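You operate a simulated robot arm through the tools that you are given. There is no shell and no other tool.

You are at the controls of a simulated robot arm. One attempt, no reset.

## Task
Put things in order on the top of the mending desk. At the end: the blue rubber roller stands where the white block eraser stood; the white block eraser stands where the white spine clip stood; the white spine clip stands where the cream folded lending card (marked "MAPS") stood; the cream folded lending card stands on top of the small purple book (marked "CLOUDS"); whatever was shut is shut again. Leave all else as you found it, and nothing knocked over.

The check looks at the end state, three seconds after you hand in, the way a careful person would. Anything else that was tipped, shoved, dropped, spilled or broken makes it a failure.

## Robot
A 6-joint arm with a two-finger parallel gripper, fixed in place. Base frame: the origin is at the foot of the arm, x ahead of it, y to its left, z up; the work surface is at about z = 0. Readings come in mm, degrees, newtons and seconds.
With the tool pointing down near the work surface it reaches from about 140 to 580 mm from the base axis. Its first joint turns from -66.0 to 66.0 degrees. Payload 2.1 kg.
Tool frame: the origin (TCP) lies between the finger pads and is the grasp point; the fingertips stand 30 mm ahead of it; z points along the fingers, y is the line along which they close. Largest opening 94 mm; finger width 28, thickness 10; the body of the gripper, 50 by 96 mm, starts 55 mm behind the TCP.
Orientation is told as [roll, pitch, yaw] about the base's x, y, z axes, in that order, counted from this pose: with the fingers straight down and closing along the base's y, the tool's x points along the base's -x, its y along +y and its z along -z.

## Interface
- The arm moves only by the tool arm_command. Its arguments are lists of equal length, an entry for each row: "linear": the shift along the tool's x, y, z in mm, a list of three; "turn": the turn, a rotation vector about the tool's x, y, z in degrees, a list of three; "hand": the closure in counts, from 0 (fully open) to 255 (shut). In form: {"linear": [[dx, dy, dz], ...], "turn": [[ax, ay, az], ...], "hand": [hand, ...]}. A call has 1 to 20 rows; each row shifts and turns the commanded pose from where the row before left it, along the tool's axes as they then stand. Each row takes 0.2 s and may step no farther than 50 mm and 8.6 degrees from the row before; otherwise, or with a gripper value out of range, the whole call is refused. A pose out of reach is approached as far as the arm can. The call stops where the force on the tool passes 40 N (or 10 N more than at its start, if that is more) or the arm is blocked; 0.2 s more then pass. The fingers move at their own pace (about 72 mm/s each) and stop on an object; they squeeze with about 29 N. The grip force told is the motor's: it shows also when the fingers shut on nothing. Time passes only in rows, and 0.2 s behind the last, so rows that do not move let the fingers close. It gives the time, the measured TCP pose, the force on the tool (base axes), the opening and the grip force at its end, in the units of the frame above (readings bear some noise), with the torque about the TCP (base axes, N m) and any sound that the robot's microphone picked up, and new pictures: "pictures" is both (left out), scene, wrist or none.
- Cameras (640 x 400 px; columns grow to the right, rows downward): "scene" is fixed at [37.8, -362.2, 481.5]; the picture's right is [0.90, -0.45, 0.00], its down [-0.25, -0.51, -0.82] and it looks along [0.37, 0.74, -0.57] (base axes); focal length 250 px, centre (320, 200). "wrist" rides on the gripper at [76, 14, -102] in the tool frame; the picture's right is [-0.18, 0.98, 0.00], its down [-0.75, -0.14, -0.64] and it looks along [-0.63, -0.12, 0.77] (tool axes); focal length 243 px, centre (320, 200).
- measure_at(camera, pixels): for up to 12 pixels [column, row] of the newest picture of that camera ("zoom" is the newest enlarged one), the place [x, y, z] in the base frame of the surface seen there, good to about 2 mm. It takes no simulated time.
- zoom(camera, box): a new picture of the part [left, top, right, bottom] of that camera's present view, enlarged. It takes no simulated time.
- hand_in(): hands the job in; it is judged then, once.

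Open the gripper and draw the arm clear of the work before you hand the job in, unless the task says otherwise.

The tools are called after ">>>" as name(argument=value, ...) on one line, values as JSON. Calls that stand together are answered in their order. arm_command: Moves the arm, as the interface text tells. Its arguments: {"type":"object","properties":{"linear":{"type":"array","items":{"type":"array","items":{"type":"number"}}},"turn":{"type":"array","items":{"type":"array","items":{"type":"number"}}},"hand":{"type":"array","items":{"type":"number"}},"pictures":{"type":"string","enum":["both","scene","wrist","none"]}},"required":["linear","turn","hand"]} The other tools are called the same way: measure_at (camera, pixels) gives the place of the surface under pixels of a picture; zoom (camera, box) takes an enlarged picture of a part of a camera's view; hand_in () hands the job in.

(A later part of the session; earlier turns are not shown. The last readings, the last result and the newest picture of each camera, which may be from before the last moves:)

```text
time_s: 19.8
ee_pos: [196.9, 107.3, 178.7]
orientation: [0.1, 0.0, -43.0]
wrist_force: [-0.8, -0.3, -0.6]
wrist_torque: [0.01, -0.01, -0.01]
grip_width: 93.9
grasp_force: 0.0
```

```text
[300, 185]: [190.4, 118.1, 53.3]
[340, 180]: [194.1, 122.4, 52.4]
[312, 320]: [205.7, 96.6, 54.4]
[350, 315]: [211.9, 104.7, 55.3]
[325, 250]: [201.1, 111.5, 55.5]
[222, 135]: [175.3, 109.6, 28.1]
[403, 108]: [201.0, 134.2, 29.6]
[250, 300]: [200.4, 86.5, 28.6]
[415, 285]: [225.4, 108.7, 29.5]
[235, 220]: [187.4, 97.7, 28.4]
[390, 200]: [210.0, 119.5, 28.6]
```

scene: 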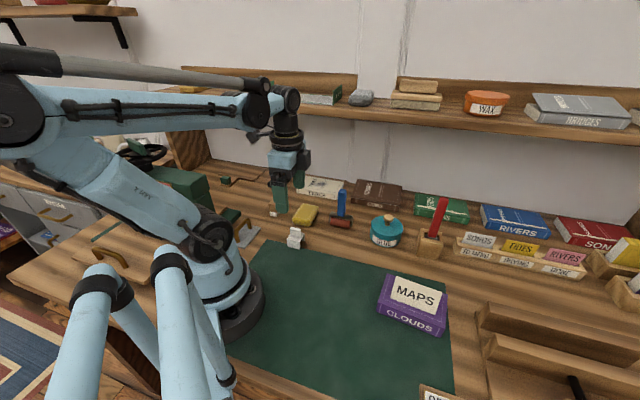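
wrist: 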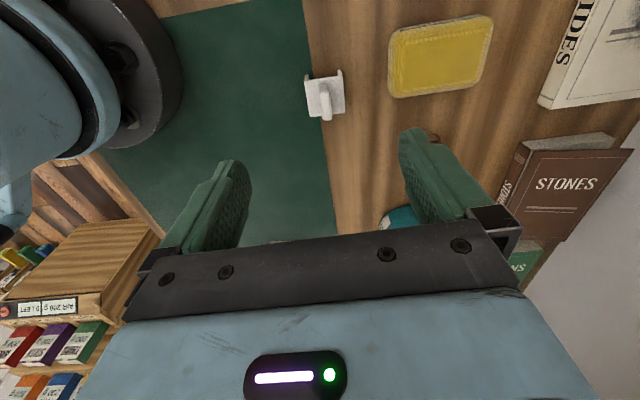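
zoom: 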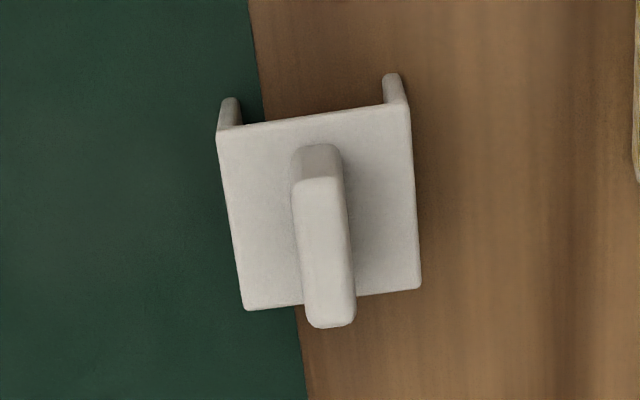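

Tab centre ≈ (200.5,110), clip axis ≈ -46°. I trim yaw by -3°, centre, narrow the fingers to ~40 mm and descend to TCP z≈90 for a check.

>>> arm_command(linear=[[-0.8, 4.4, 0], [0, 0, 0], [0, 0, 30], [0, 0, 30], [0, 0, 28], [0, 0, 0]], turn=[[0, 0, 0], [0, 0, 3], [0, 0, 0], [0, 0, 0], [0, 0, 0], [0, 0, 0]], hand=[146, 146, 146, 146, 146, 146])

>>> zoom(camera="wrist", box=[240, 60, 420, 240])

```text
time_s: 21.2
ee_pos: [202.1, 109.3, 92.1]
orientation: [0.1, -0.1, -46.0]
wrist_force: [-0.2, 0.5, 0.9]
wrist_torque: [-0.01, 0.01, 0.01]
grip_width: 39.8
grasp_force: 0.0
```

scene: 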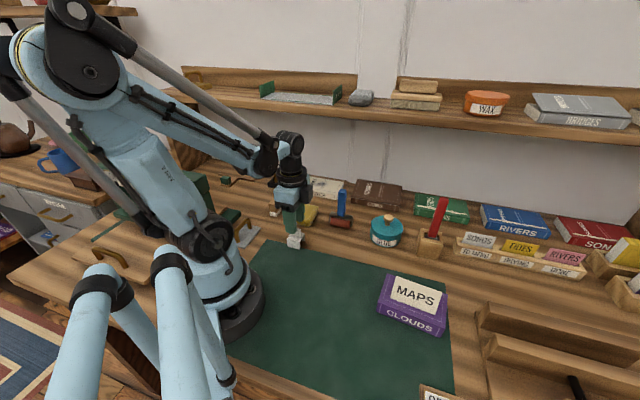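
wrist: 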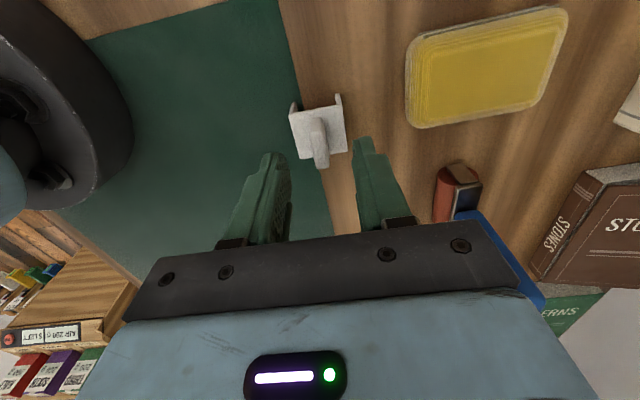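

```text
2.22 times, centred on (330, 150) of wrist
```

zoom: 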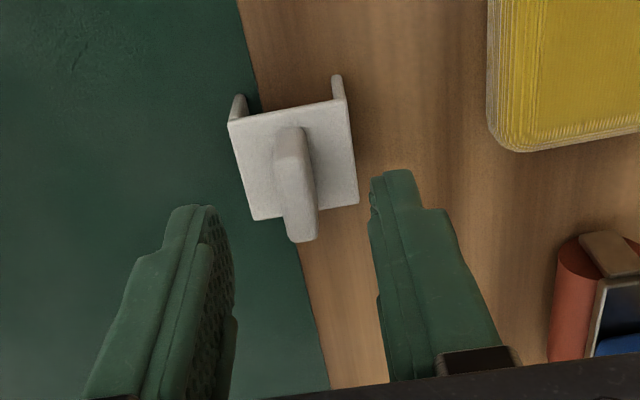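

Tab is between the fingers. I re-measure its top and plate from this nearer view to refine centring.

>>> measure_at(camera="zoom", pixels=[[277, 155], [308, 152], [291, 237], [316, 232], [297, 200], [232, 125], [333, 103], [254, 215], [356, 198], [290, 138], [262, 180], [335, 170]])

```text
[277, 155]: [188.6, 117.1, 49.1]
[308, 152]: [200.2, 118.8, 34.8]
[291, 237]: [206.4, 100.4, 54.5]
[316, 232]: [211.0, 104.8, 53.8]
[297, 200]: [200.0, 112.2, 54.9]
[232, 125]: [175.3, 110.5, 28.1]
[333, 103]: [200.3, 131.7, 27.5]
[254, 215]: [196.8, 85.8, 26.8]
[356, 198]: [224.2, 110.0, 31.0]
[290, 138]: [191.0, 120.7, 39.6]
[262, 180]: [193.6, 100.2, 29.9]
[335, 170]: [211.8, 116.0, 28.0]
```

Centring is within ~1 mm across the tab. I shift 2 mm along it, descend to TCP z≈61 and close on the tab.

>>> arm_command(linear=[[2, -0.5, 15], [0, 0, 15.5], [0, 0, 0], [0, 0, 0], [0, 0, 0], [0, 0, 0]], turn=[[0, 0, 0], [0, 0, 0], [0, 0, 0], [0, 0, 0], [0, 0, 0], [0, 0, 0]], hand=[146, 146, 200, 230, 255, 255])

>>> zoom(camera="wrist", box=[240, 60, 420, 240])

```text
time_s: 22.6
ee_pos: [200.7, 109.7, 60.6]
orientation: [0.0, -0.1, -46.0]
wrist_force: [0.0, 0.0, 0.0]
wrist_torque: [0.01, 0.03, -0.03]
grip_width: 8.5
grasp_force: 28.7
```

scene: 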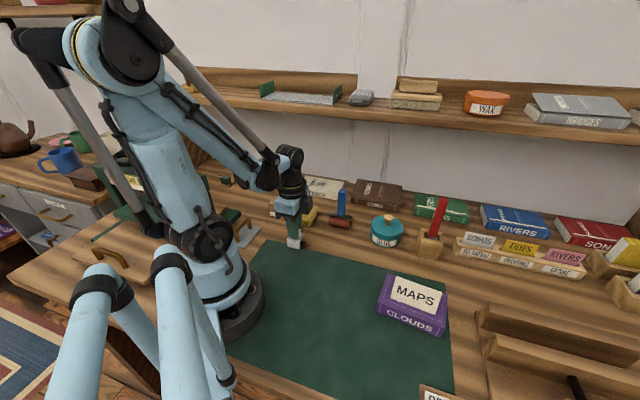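
wrist: 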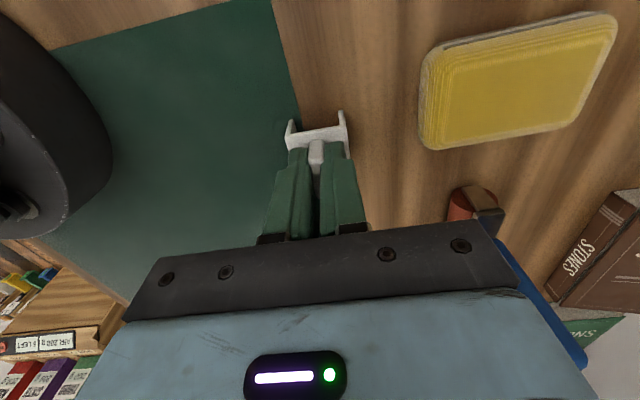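

```text
2.22 times, centred on (330, 150) of wrist
```

zoom: 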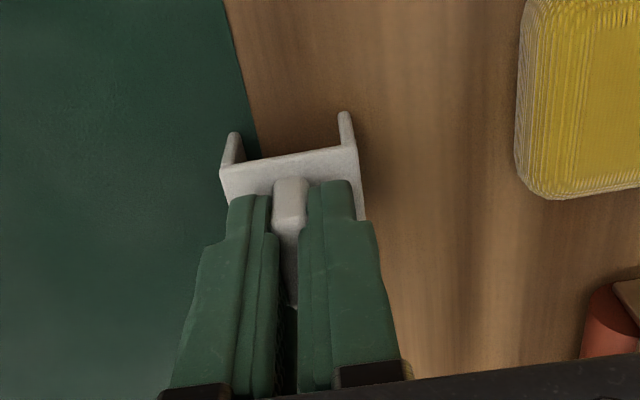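

Clip tab gripped at 8.5 mm wide with 29 N. I lift slowly straight up to z≈150 and verify.

>>> arm_command(linear=[[0, 0, -5], [0, 0, -10], [0, 0, -20], [0, 0, -30], [0, 0, -30], [0, 0, 0]], turn=[[0, 0, 0], [0, 0, 0], [0, 0, 0], [0, 0, 0], [0, 0, 0], [0, 0, 0]], hand=[255, 255, 255, 255, 255, 255])

```text
time_s: 24.0
ee_pos: [201.9, 110.9, 155.0]
orientation: [0.0, 0.1, -46.0]
wrist_force: [0.2, -0.2, -0.4]
wrist_torque: [-0.02, 0.0, -0.01]
grip_width: 8.6
grasp_force: 29.0
```

scene: 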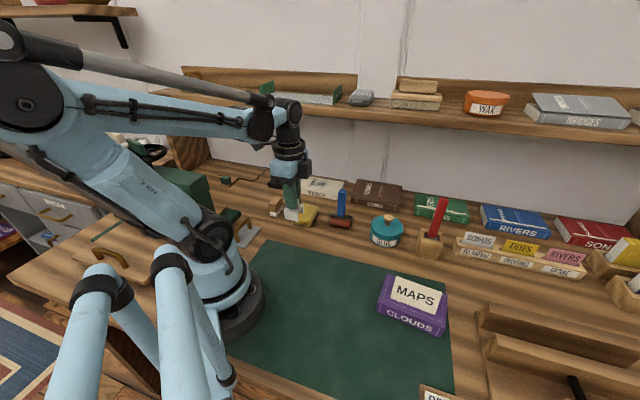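
wrist: 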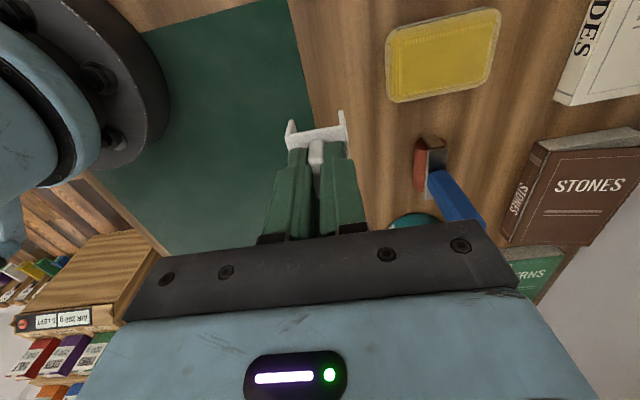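

The clip came up clean. I carry it by an arc at z≈155 to the card's old place (157.5,-159.6), keeping the clip's orientation.

>>> arm_command(linear=[[-33.8, -10.05, 0], [-33.8, -10.05, 0], [-33.8, -10.05, 0], [-33.8, -10.05, 0], [-7.26, -44.6, 0], [-7.26, -44.6, 0], [-7.26, -44.6, 0], [-7.26, -44.6, 0], [0, 0, 0], [0, 0, 0]], turn=[[0, 0, 0], [0, 0, 0], [0, 0, 0], [0, 0, 0], [0, 0, 0], [0, 0, 0], [0, 0, 0], [0, 0, 0], [0, 0, 0], [0, 0, 0]], hand=[255, 255, 255, 255, 255, 255, 255, 255, 255, 255])

```text
time_s: 26.2
ee_pos: [158.7, -160.8, 155.9]
orientation: [0.0, 0.0, -46.0]
wrist_force: [-0.1, -0.2, 0.8]
wrist_torque: [0.02, 0.0, 0.02]
grip_width: 8.7
grasp_force: 28.4
```

scene: 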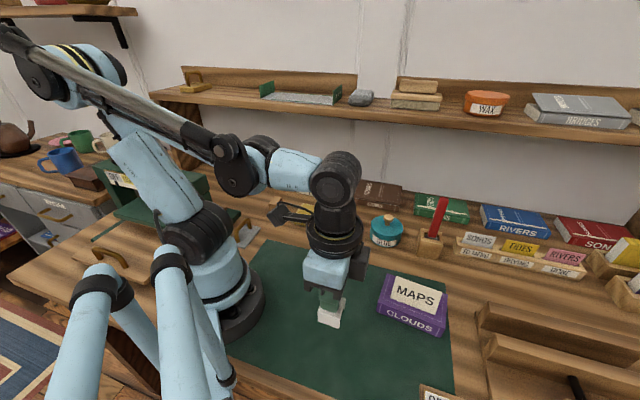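
wrist: 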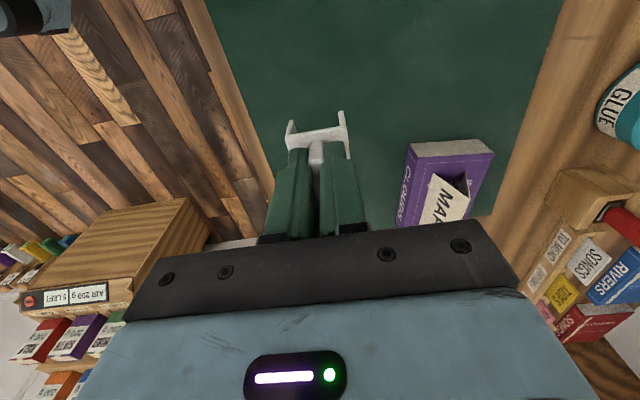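

At (158.7,-160.8,156). I correct ~1 mm and descend to TCP z≈66, about 5 mm above contact.

>>> arm_command(linear=[[0.9, 0.2, 30], [0, 0, 35], [0, 0, 24], [0, 0, 0]], turn=[[0, 0, 0], [0, 0, 0], [0, 0, 0], [0, 0, 0]], hand=[255, 255, 255, 255])

>>> zoom(camera="scene", box=[270, 260, 400, 370])

```text
time_s: 27.2
ee_pos: [157.7, -158.9, 66.4]
orientation: [0.0, 0.0, -45.9]
wrist_force: [0.0, 0.3, 0.5]
wrist_torque: [-0.01, 0.01, 0.03]
grip_width: 8.3
grasp_force: 28.9
```

scene: 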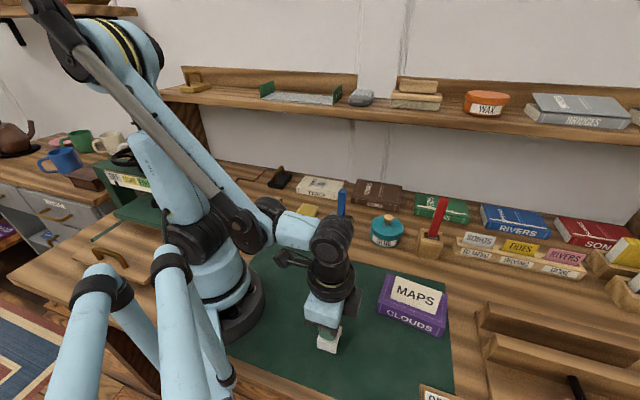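
wrist: 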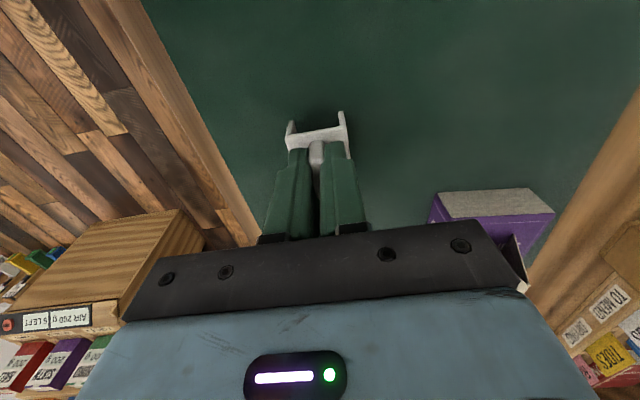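

```text
3.64 times, centred on (335, 315) of scene
```

zoom: 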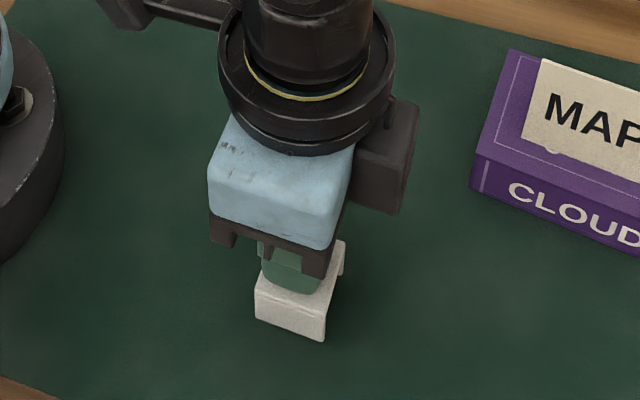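

The clip hovers just above the mat at the old card place. I lower in 1 mm steps watching the force.

>>> arm_command(linear=[[0, 0, 1.5], [0, 0, 1], [0, 0, 1], [0, 0, 0.7], [0, 0, 0]], turn=[[0, 0, 0], [0, 0, 0], [0, 0, 0], [0, 0, 0], [0, 0, 0]], hand=[255, 255, 255, 255, 255], pictures="none")

```text
time_s: 28.4
ee_pos: [158.0, -157.6, 61.9]
orientation: [0.1, 0.0, -46.0]
wrist_force: [0.6, 0.4, -0.5]
wrist_torque: [-0.01, -0.02, 0.0]
grip_width: 8.9
grasp_force: 29.4
```

No contact yet at z≈62. I go on in 0.6 mm steps.

>>> arm_command(linear=[[0, 0, 0.6], [0, 0, 0.6], [0, 0, 0]], turn=[[0, 0, 0], [0, 0, 0], [0, 0, 0]], hand=[255, 255, 255], pictures="none")

```text
time_s: 29.2
ee_pos: [158.8, -159.6, 61.7]
orientation: [0.1, 0.0, -46.1]
wrist_force: [-0.1, -1.3, -1.6]
wrist_torque: [-0.02, 0.0, -0.02]
grip_width: 8.9
grasp_force: 28.8
```

Still no contact. Two more 0.6 mm steps.

>>> arm_command(linear=[[0, 0, 0.6], [0, 0, 0.6], [0, 0, 0]], turn=[[0, 0, 0], [0, 0, 0], [0, 0, 0]], hand=[255, 255, 255], pictures="none")

>>> zoom(camera="scene", box=[300, 310, 360, 360])

```text
time_s: 30.0
ee_pos: [157.9, -159.1, 60.2]
orientation: [0.1, -0.1, -46.0]
wrist_force: [-0.6, 3.8, 21.2]
wrist_torque: [0.09, -0.01, 0.0]
grip_width: 8.8
grasp_force: 29.2
```

```text
8.00 times, centred on (330, 335) of scene
```

zoom: 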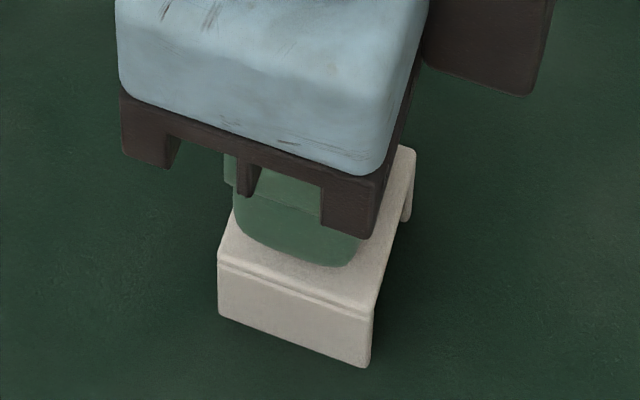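

Contact at 21 N. I back off 0.5 mm and check, then release.

>>> arm_command(linear=[[0, 0, -0.5], [0, 0, 0]], turn=[[0, 0, 0], [0, 0, 0]], hand=[255, 255], pictures="none")

```text
time_s: 30.6
ee_pos: [156.8, -159.1, 61.0]
orientation: [0.0, 0.0, -46.0]
wrist_force: [1.2, 0.0, 0.2]
wrist_torque: [-0.02, -0.03, 0.02]
grip_width: 8.7
grasp_force: 28.8
```

Force is back to zero with the clip at the mat surface. I open the fingers to about 40 mm and look.

>>> arm_command(linear=[[0, 0, 0], [0, 0, 0], [0, 0, 0], [0, 0, 0], [0, 0, 0]], turn=[[0, 0, 0], [0, 0, 0], [0, 0, 0], [0, 0, 0], [0, 0, 0]], hand=[228, 215, 190, 165, 146])

```text
time_s: 31.8
ee_pos: [157.2, -161.0, 60.0]
orientation: [0.1, 0.0, -46.0]
wrist_force: [-0.5, 0.1, 0.0]
wrist_torque: [-0.01, 0.02, -0.01]
grip_width: 40.1
grasp_force: 0.1
```

scene: 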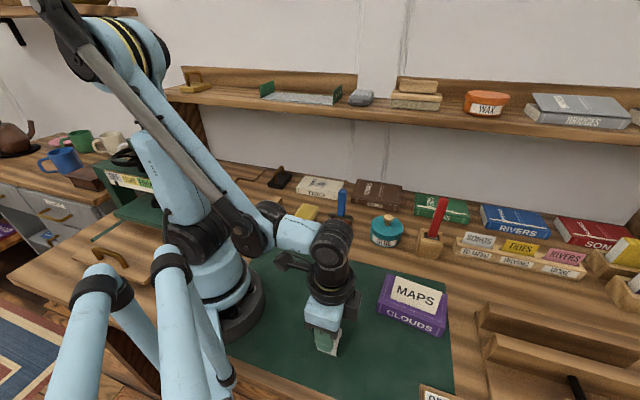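
wrist: 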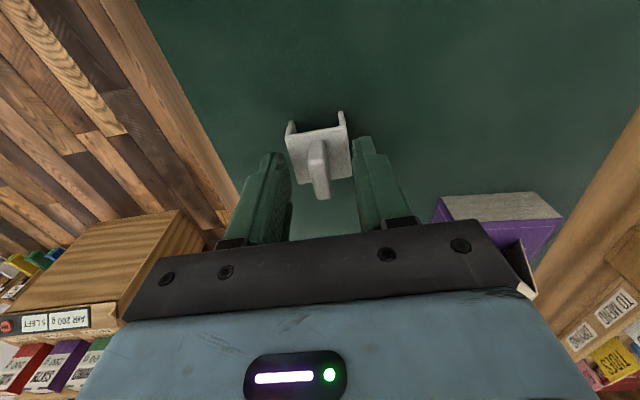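

The clip stands freely. I rise straight up to z≈180 and check it.

>>> arm_command(linear=[[0, 0, -5], [0, 0, -15], [0, 0, -30], [0, 0, -35], [0, 0, -35], [0, 0, 0]], turn=[[0, 0, 0], [0, 0, 0], [0, 0, 0], [0, 0, 0], [0, 0, 0], [0, 0, 0]], hand=[146, 146, 146, 146, 146, 146])

>>> zoom(camera="scene", box=[280, 280, 380, 370])

>>> zoom(camera="wrist", box=[240, 40, 420, 160])

```text
time_s: 33.2
ee_pos: [157.5, -159.7, 182.7]
orientation: [0.1, 0.0, -46.0]
wrist_force: [-0.1, 0.7, 0.4]
wrist_torque: [0.0, -0.03, 0.02]
grip_width: 40.4
grasp_force: 0.0
```

scene: 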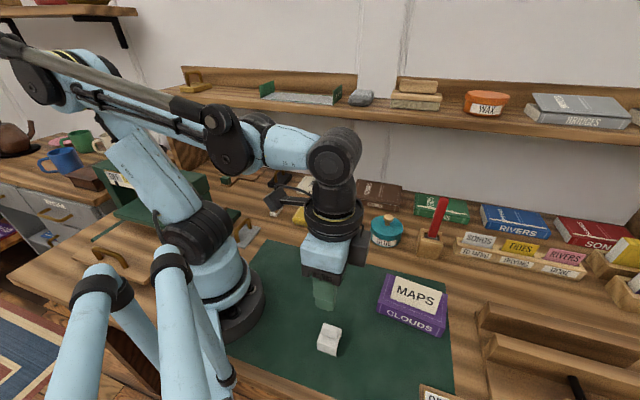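
wrist: 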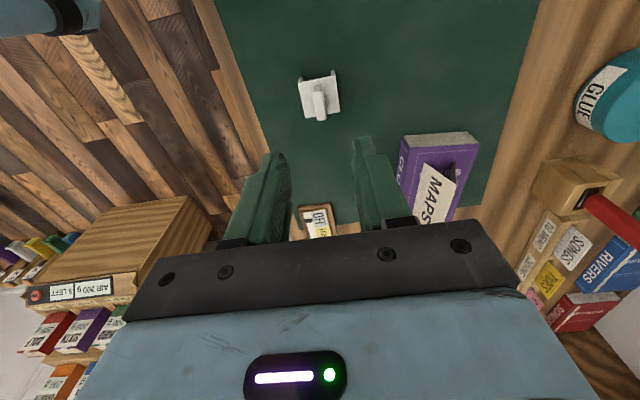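

```text
4.44 times, centred on (330, 325) of scene
```

zoom: 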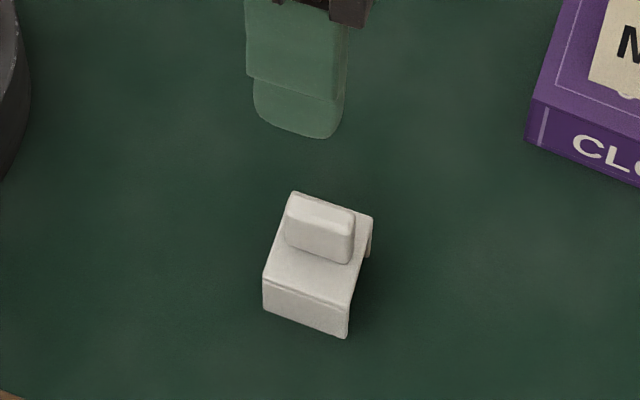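

```text
3.33 times, centred on (330, 100) of wrist
```

zoom: 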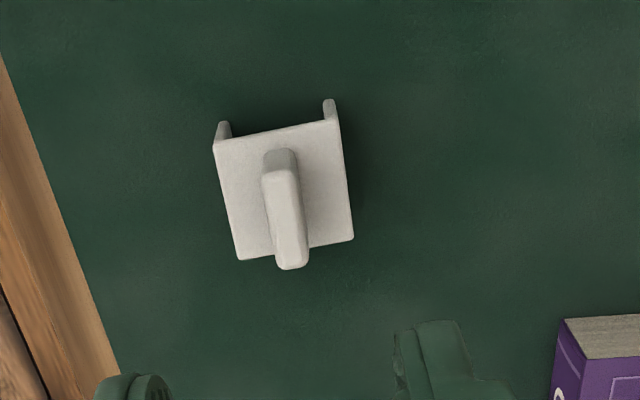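

The clip stands well where the card was. Now I turn the tool to yaw +45° for the eraser (grip across its 20 mm side) at safe height.

>>> arm_command(linear=[[0, 0, 0], [0, 0, 0], [0, 0, 0], [0, 0, 0], [0, 0, 0], [0, 0, 0], [0, 0, 0], [0, 0, 0], [0, 0, 0], [0, 0, 0], [0, 0, 0], [0, 0, 0]], turn=[[0, 0, -8.27], [0, 0, -8.27], [0, 0, -8.27], [0, 0, -8.27], [0, 0, -8.27], [0, 0, -8.27], [0, 0, -8.27], [0, 0, -8.27], [0, 0, -8.27], [0, 0, -8.27], [0, 0, -8.3], [0, 0, 0]], hand=[0, 0, 0, 0, 0, 0, 0, 0, 0, 0, 0, 0], pictures="none")

>>> arm_command(linear=[[-44.6, 4.86, 0], [-44.6, 4.86, 0], [-44.6, 4.86, 0], [-44.6, 4.86, 0], [-31.8, 24.75, 0], [-31.8, 24.75, 0], [-31.8, 24.75, 0], [-31.8, 24.75, 0], [-6.2, 38.7, 0], [-6.2, 38.7, 0], [-6.2, 38.7, 0], [-6.2, 38.7, 0], [0, 0, 0]], turn=[[0, 0, 0], [0, 0, 0], [0, 0, 0], [0, 0, 0], [0, 0, 0], [0, 0, 0], [0, 0, 0], [0, 0, 0], [0, 0, 0], [0, 0, 0], [0, 0, 0], [0, 0, 0], [0, 0, 0]], hand=[0, 0, 0, 0, 0, 0, 0, 0, 0, 0, 0, 0, 0])

```text
time_s: 35.8
ee_pos: [157.6, -159.1, 180.5]
orientation: [0.0, -0.1, 45.2]
wrist_force: [0.2, 0.2, 0.1]
wrist_torque: [0.04, 0.03, 0.01]
grip_width: 94.0
grasp_force: 0.0
```

```text
time_s: 38.6
ee_pos: [196.0, 269.2, 180.8]
orientation: [0.0, -0.1, 45.0]
wrist_force: [0.1, 0.1, 0.5]
wrist_torque: [-0.02, 0.04, -0.01]
grip_width: 94.0
grasp_force: 0.0
```

scene: 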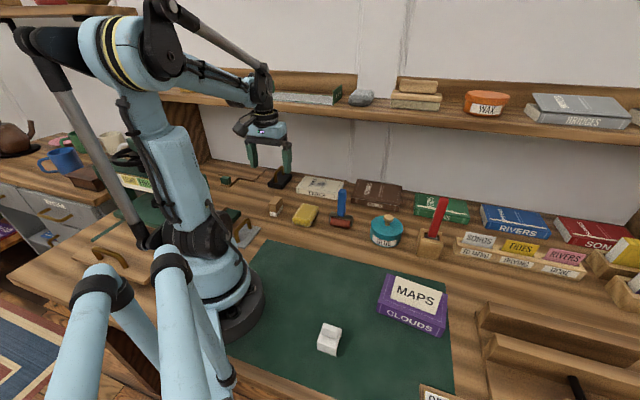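
wrist: 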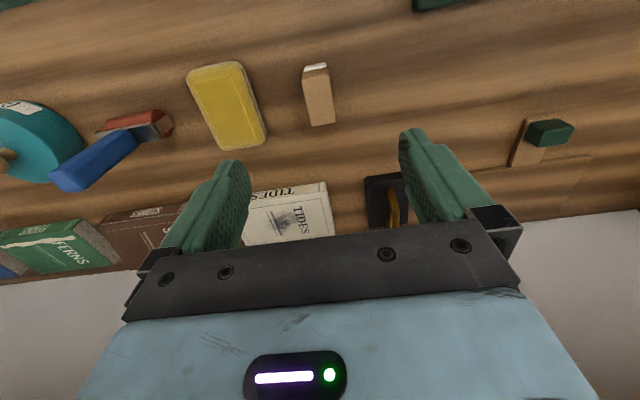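

Above the eraser at (196,269,181); it shows at wrist (319,95). I zoom and measure its corners.

>>> zoom(camera="wrist", box=[270, 50, 366, 140])

```text
4.44 times, centred on (318, 95) of wrist
```

zoom: 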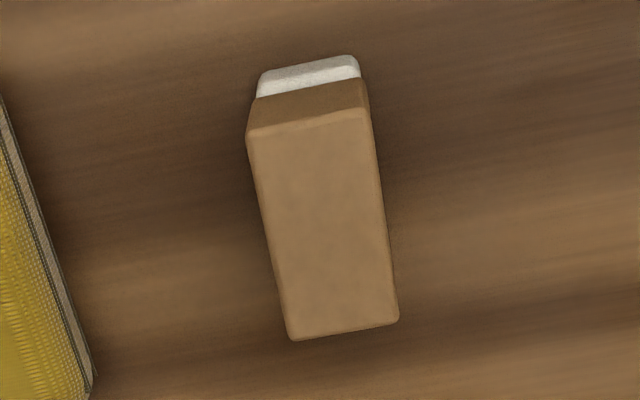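

Measure the top-face corners (250,135), (370,112), (290,337), (397,320) and the lower part.

>>> measure_at(camera="zoom", pixels=[[253, 138], [367, 114], [293, 335], [394, 317], [320, 230], [262, 80], [355, 65], [265, 95], [357, 80], [85, 380], [310, 125]])

```text
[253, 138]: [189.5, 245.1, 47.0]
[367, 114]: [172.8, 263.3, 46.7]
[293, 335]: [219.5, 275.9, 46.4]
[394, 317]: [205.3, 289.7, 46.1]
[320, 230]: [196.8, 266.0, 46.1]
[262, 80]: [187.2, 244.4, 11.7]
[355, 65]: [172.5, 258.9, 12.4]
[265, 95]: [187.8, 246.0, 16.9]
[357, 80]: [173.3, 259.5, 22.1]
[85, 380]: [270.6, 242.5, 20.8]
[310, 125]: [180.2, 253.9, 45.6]
```

Eraser centre (196.8,268.5), axis ≈ 43.5°, top z≈45. I trim pose, set a 45 mm opening and descend to TCP z≈75 for a check.

>>> arm_command(linear=[[0, -0.8, 0], [0, 0, 35], [0, 0, 35], [0, 0, 35], [0, 0, 0]], turn=[[0, 0, 1.3], [0, 0, 0], [0, 0, 0], [0, 0, 0], [0, 0, 0]], hand=[133, 133, 133, 133, 133])

>>> zoom(camera="wrist", box=[230, 70, 410, 240])

```text
time_s: 39.8
ee_pos: [198.1, 267.7, 74.7]
orientation: [0.0, -0.1, 43.6]
wrist_force: [0.4, 0.1, 0.3]
wrist_torque: [0.01, 0.0, 0.0]
grip_width: 44.8
grasp_force: 0.1
```

scene: 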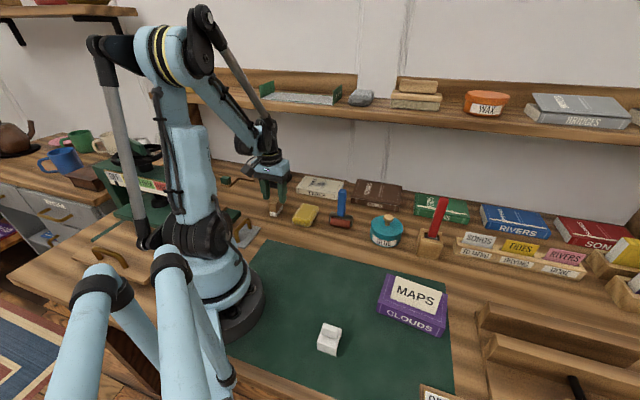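
wrist: 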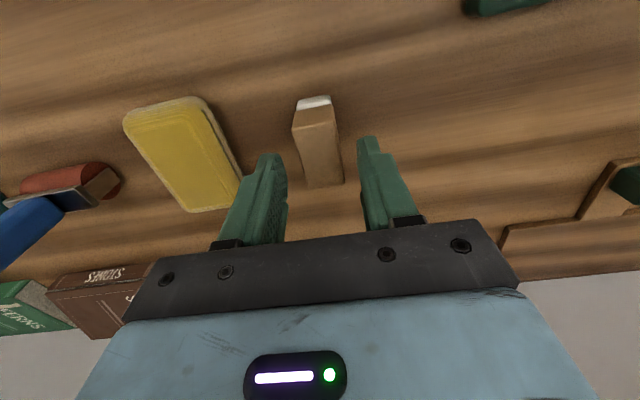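

```text
2.35 times, centred on (320, 155) of wrist
```

zoom: 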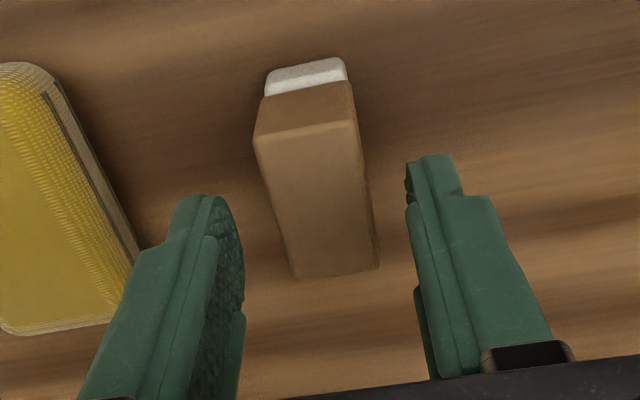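

The eraser is between the fingers, roughly centred. I measure its top once more here.

>>> measure_at(camera="zoom", pixels=[[258, 138], [350, 122], [293, 272], [372, 262], [315, 200], [275, 200], [355, 200]])

```text
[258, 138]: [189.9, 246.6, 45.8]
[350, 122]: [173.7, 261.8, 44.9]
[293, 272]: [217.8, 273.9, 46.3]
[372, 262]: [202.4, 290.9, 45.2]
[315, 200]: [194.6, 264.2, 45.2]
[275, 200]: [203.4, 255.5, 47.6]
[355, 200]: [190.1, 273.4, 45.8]
```

Centre (196.0,268.3) confirmed. I nudge +1 mm in y, go down to TCP z≈35 and close on the eraser gently.

>>> arm_command(linear=[[0.5, 1, 20], [0, 0, 19.5], [0, 0, 0], [0, 0, 0], [0, 0, 0], [0, 0, 0], [0, 0, 0]], turn=[[0, 0, 0], [0, 0, 0], [0, 0, 0], [0, 0, 0], [0, 0, 0], [0, 0, 0], [0, 0, 0]], hand=[133, 133, 150, 175, 200, 220, 220])

>>> zoom(camera="wrist", box=[230, 70, 410, 240])

```text
time_s: 41.4
ee_pos: [197.5, 268.4, 34.8]
orientation: [-0.1, -0.1, 43.7]
wrist_force: [-0.1, 0.3, 0.1]
wrist_torque: [0.06, -0.02, 0.03]
grip_width: 29.6
grasp_force: 29.0
```

scene: 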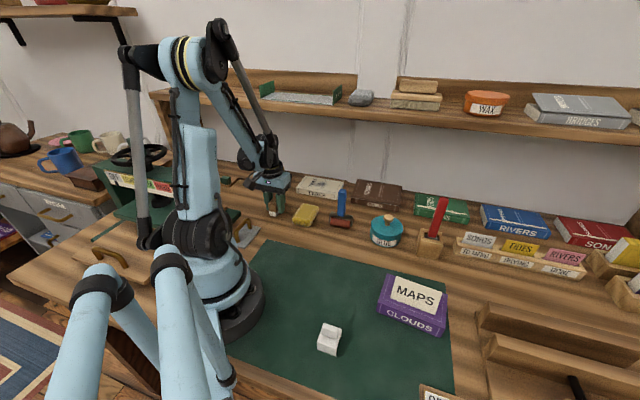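
wrist: 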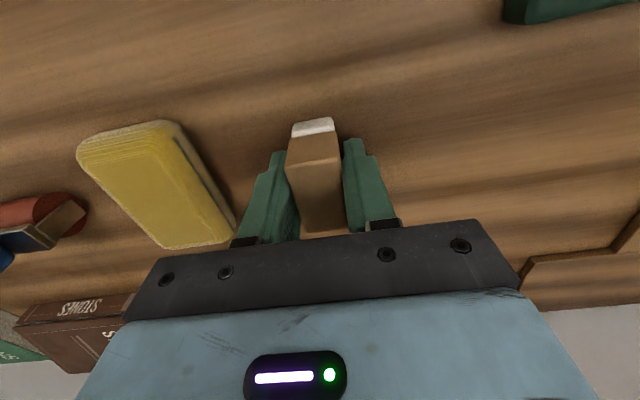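

```text
2.35 times, centred on (320, 155) of wrist
```

zoom: 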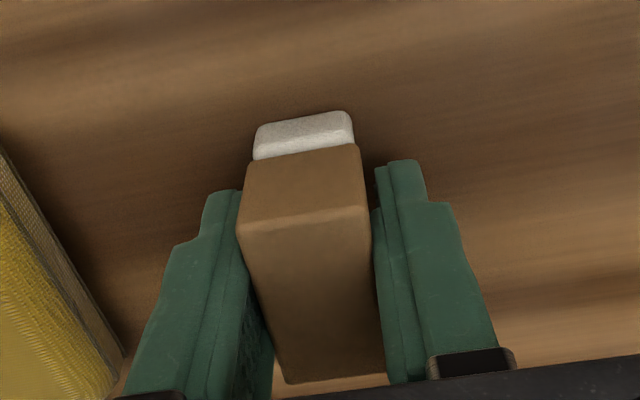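

Grip reads 29 N but 29.6 mm, wider than the ~22 mm expected, with a slight gap visible at the right pad. I hold two rows and re-read before lifting.

>>> arm_command(linear=[[0, 0, 0], [0, 0, 0], [0, 0, 0]], turn=[[0, 0, 0], [0, 0, 0], [0, 0, 0]], hand=[220, 220, 220])

>>> zoom(camera="wrist", box=[270, 100, 370, 180])

>>> zoom(camera="scene", box=[240, 160, 320, 230])

```text
time_s: 42.2
ee_pos: [196.8, 269.4, 35.9]
orientation: [0.0, -0.1, 43.7]
wrist_force: [-1.1, -0.2, -0.3]
wrist_torque: [0.02, 0.0, 0.02]
grip_width: 29.5
grasp_force: 29.1
```

scene: 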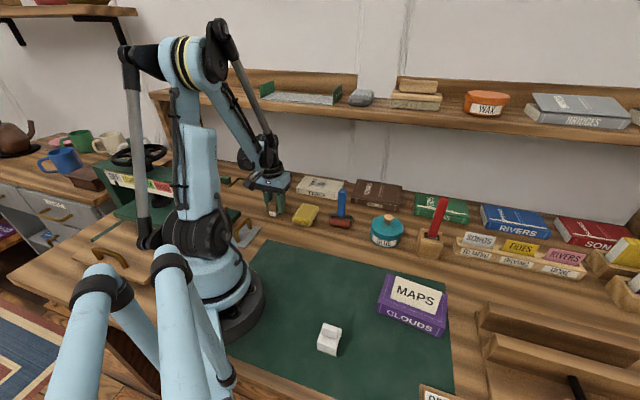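
wrist: 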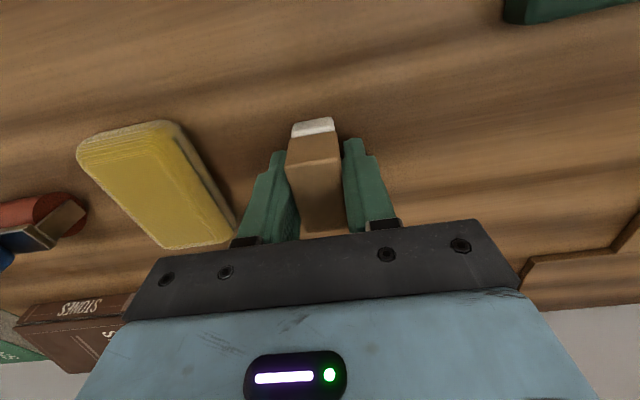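

```text
5.00 times, centred on (320, 140) of wrist
```

zoom: 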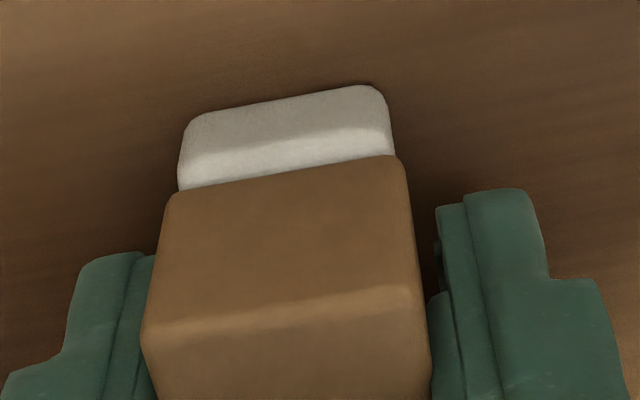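

```text
5.71 times, centred on (280, 195) of scene
```

zoom: 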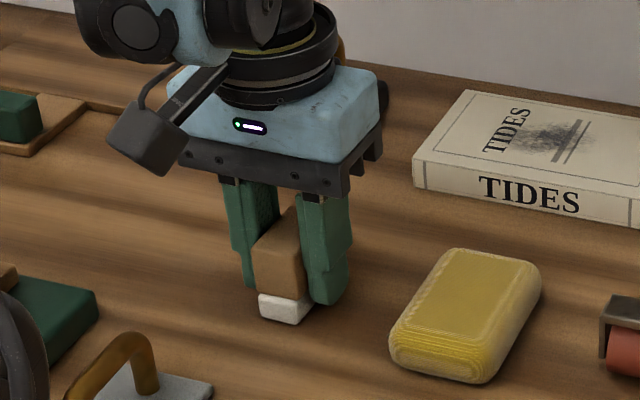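

I compare pad and eraser surfaces by measuring points on both in the wrist view.

>>> zoom(camera="wrist", box=[240, 105, 400, 245])

>>> measure_at(camera="zoom", pixels=[[245, 190], [350, 175], [270, 300], [380, 290], [295, 355], [385, 345], [220, 160], [195, 230], [385, 150], [400, 260], [240, 85], [340, 70]])

```text
2.86 times, centred on (320, 175) of wrist
```

zoom: 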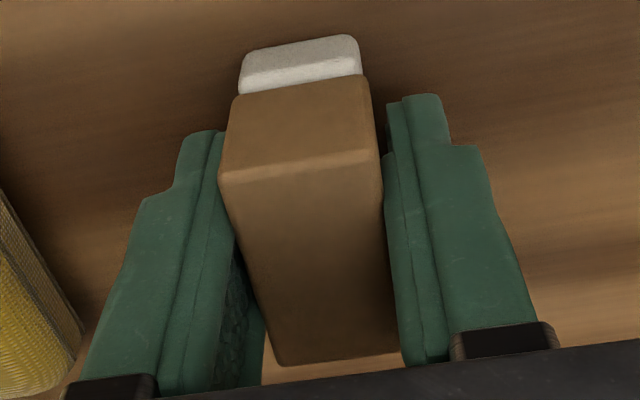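

```text
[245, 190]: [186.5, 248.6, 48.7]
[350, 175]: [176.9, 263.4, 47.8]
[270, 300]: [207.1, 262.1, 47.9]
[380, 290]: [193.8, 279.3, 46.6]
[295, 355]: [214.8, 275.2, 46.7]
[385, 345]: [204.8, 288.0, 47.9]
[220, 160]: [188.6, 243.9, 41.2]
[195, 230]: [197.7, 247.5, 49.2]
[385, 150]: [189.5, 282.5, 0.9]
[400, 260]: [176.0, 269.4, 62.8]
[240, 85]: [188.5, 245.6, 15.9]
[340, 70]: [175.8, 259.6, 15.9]
```

I measure the top-face edge points to get the eraser's actual heading relative to the gripper.

>>> measure_at(camera="zoom", pixels=[[224, 182], [250, 272], [278, 356], [374, 162], [386, 250], [397, 344], [213, 200], [232, 260], [392, 200], [402, 290], [258, 330], [405, 320]])

```text
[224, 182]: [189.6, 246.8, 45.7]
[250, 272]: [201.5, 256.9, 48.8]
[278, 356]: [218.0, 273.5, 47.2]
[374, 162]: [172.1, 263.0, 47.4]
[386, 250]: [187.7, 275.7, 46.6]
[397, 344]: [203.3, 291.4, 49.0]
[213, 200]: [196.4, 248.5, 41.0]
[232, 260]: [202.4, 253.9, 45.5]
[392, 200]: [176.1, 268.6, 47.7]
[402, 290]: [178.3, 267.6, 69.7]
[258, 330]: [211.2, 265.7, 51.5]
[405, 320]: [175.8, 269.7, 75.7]
```

Eraser heading (≈43°) matches the gripper, so it's not skewed; the fingers are simply stopped by it. I test with a 6 mm lift and look.

>>> arm_command(linear=[[0, 0, -2], [0, 0, -4], [0, 0, 0]], turn=[[0, 0, 0], [0, 0, 0], [0, 0, 0]], hand=[220, 220, 220])

>>> zoom(camera="wrist", box=[240, 105, 400, 245])

>>> zoom(camera="scene", box=[240, 160, 320, 230])

```text
time_s: 43.0
ee_pos: [197.1, 268.9, 42.2]
orientation: [-0.1, -0.1, 43.7]
wrist_force: [-0.5, -0.4, 0.6]
wrist_torque: [0.0, 0.01, 0.01]
grip_width: 29.5
grasp_force: 29.4
```

scene: 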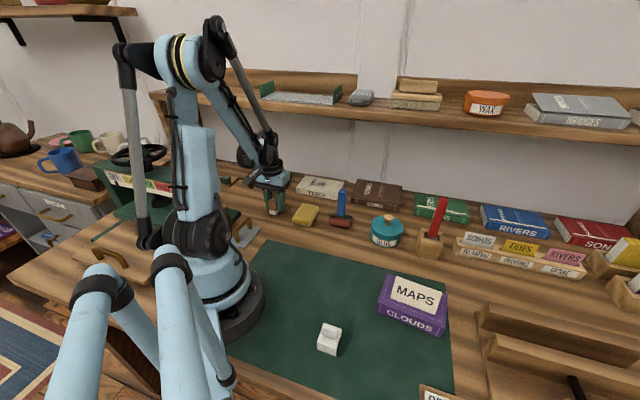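
wrist: 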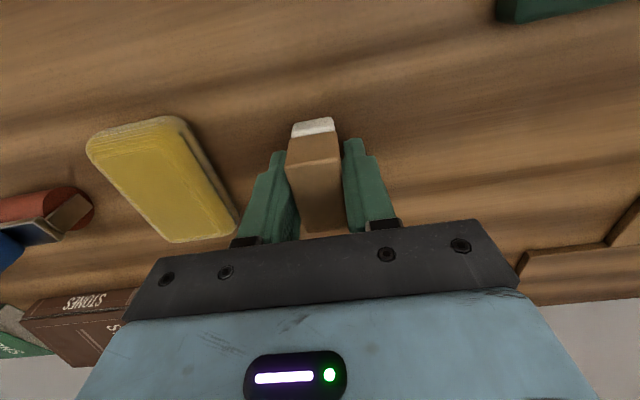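

```text
2.86 times, centred on (320, 175) of wrist
```

zoom: 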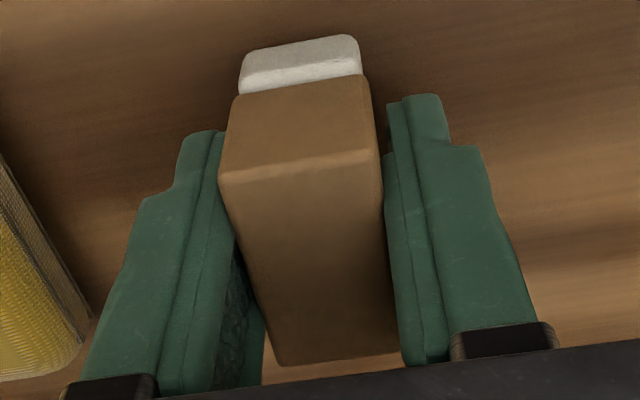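

```text
5.71 times, centred on (280, 195) of scene
```

zoom: 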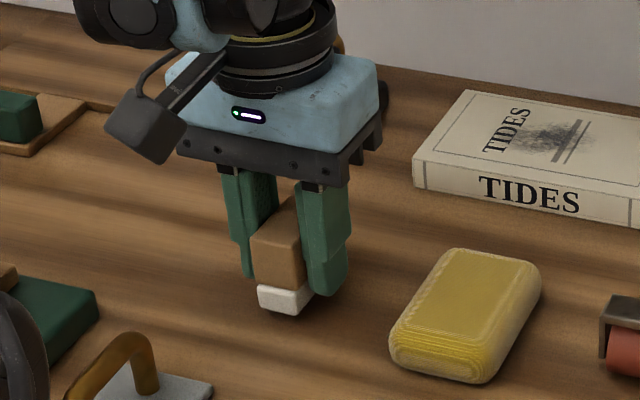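

The eraser lifts with the gripper as one piece. I raise to z≈132 and carry it to the clip's old place, TCP target (201,110).

>>> arm_command(linear=[[0, 0, -20], [0, 0, -35], [0, 0, -35], [26.75, -29.4, 0], [26.75, -29.4, 0], [26.75, -29.4, 0], [26.75, -29.4, 0], [0, 0, 0], [0, 0, 0]], turn=[[0, 0, 0], [0, 0, 0], [0, 0, 0], [0, 0, 0], [0, 0, 0], [0, 0, 0], [0, 0, 0], [0, 0, 0], [0, 0, 0]], hand=[220, 220, 220, 220, 220, 220, 220, 220, 220])

```text
time_s: 45.0
ee_pos: [200.7, 109.5, 132.4]
orientation: [-0.1, -0.1, 43.9]
wrist_force: [-0.2, 0.0, -0.5]
wrist_torque: [-0.01, 0.02, 0.01]
grip_width: 29.5
grasp_force: 28.7
```

scene: 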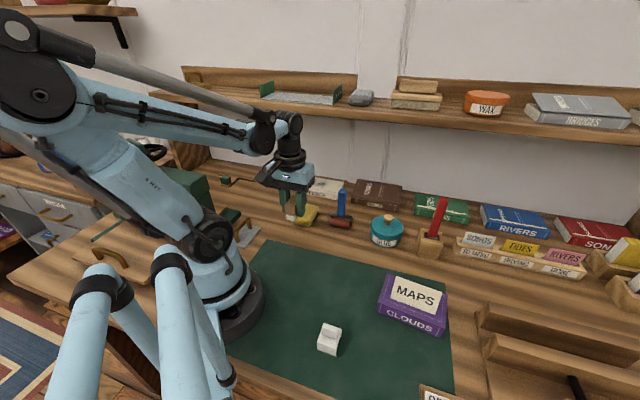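
wrist: 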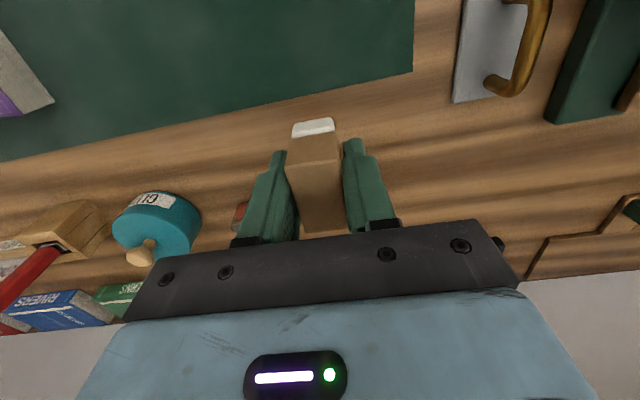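

Right above the target. I check whether the mat edge there is a step by measuring mat and wood heights around the spot.

>>> measure_at(camera="wrist", pixels=[[280, 95], [330, 85], [380, 75], [250, 80], [300, 60], [280, 118], [350, 110], [260, 130], [400, 95], [410, 60], [230, 110], [200, 125]])

>>> zoom(camera="wrist", box=[240, 60, 400, 160])

>>> zoom(camera="scene", box=[250, 180, 340, 260])

```text
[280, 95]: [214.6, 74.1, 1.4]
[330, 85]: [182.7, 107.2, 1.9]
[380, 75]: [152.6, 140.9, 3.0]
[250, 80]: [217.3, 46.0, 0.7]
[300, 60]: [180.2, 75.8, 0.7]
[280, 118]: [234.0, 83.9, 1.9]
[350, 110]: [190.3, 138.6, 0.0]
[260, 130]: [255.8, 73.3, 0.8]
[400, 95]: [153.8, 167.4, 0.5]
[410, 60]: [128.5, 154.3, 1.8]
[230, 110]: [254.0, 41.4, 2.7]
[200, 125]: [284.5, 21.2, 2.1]
```

```text
4.00 times, centred on (320, 110) of wrist
```

zoom: 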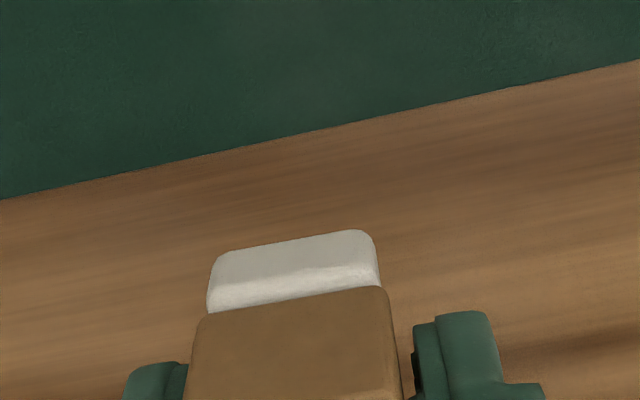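

```text
5.00 times, centred on (295, 220) of scene
```

zoom: 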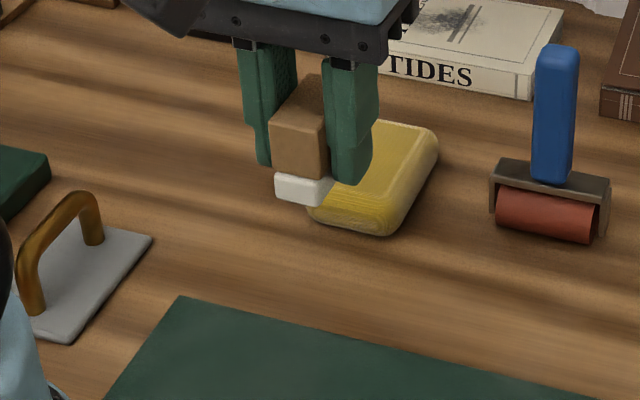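

The mat is practically flush with the wood. I lower to TCP z≈41, then creep down to contact (expected ~35).

>>> arm_command(linear=[[0, 0, 30], [0, 0, 35], [0, 0, 26], [0, 0, 0]], turn=[[0, 0, 0], [0, 0, 0], [0, 0, 0], [0, 0, 0]], hand=[220, 220, 220, 220])

>>> zoom(camera="scene", box=[250, 180, 350, 260])

```text
time_s: 46.0
ee_pos: [200.4, 109.6, 41.1]
orientation: [0.1, -0.1, 43.7]
wrist_force: [0.2, -0.9, -1.1]
wrist_torque: [-0.01, -0.01, -0.01]
grip_width: 29.4
grasp_force: 29.1
```

scene: 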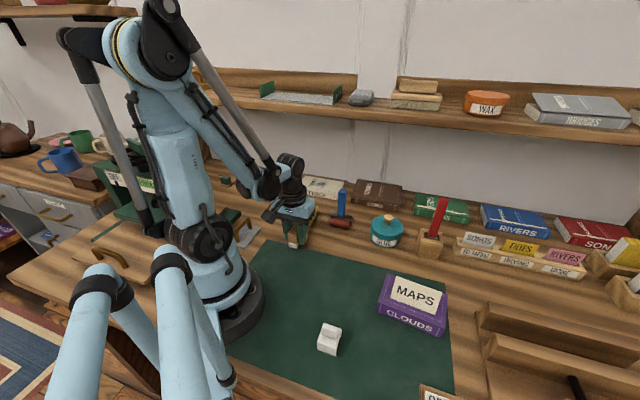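
wrist: 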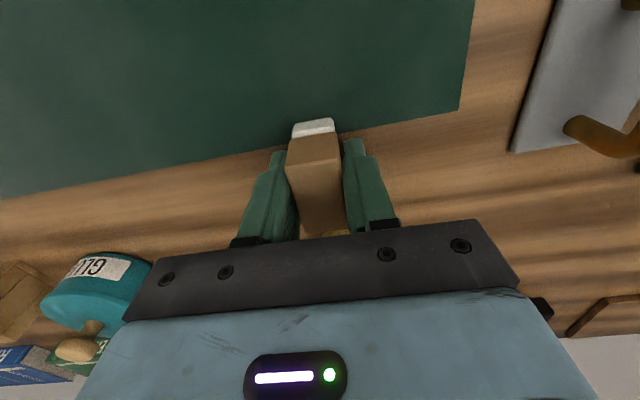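

```text
5.00 times, centred on (300, 220) of scene
```

zoom: 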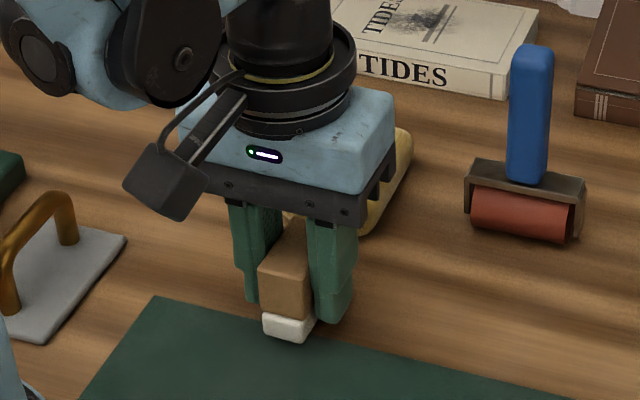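

About 6 mm above the desk, clear of the sponge. I creep down.

>>> arm_command(linear=[[0, 0, 1.5], [0, 0, 1.5], [0, 0, 1], [0, 0, 0.6], [0, 0, 0]], turn=[[0, 0, 0], [0, 0, 0], [0, 0, 0], [0, 0, 0], [0, 0, 0]], hand=[220, 220, 220, 220, 220], pictures="none")

```text
time_s: 47.2
ee_pos: [201.7, 109.0, 35.6]
orientation: [0.0, -0.1, 43.7]
wrist_force: [0.1, -0.2, 0.0]
wrist_torque: [0.02, -0.02, -0.03]
grip_width: 29.4
grasp_force: 28.6
```

No contact yet. Further 0.6 mm steps.

>>> arm_command(linear=[[0, 0, 0.6], [0, 0, 0.6], [0, 0, 0]], turn=[[0, 0, 0], [0, 0, 0], [0, 0, 0]], hand=[220, 220, 220], pictures="none")

```text
time_s: 48.0
ee_pos: [200.8, 108.6, 34.9]
orientation: [0.0, -0.1, 43.6]
wrist_force: [-1.6, -1.1, 26.0]
wrist_torque: [0.02, -0.01, 0.0]
grip_width: 29.4
grasp_force: 28.6
```

Contact at 26 N. I back off 0.6 mm and check the force.

>>> arm_command(linear=[[0, 0, -0.6], [0, 0, 0]], turn=[[0, 0, 0], [0, 0, 0]], hand=[220, 220], pictures="none")

```text
time_s: 48.6
ee_pos: [200.7, 109.2, 35.5]
orientation: [0.0, 0.0, 43.7]
wrist_force: [-0.2, -0.3, -0.6]
wrist_torque: [0.01, 0.05, 0.0]
grip_width: 29.3
grasp_force: 29.1
```

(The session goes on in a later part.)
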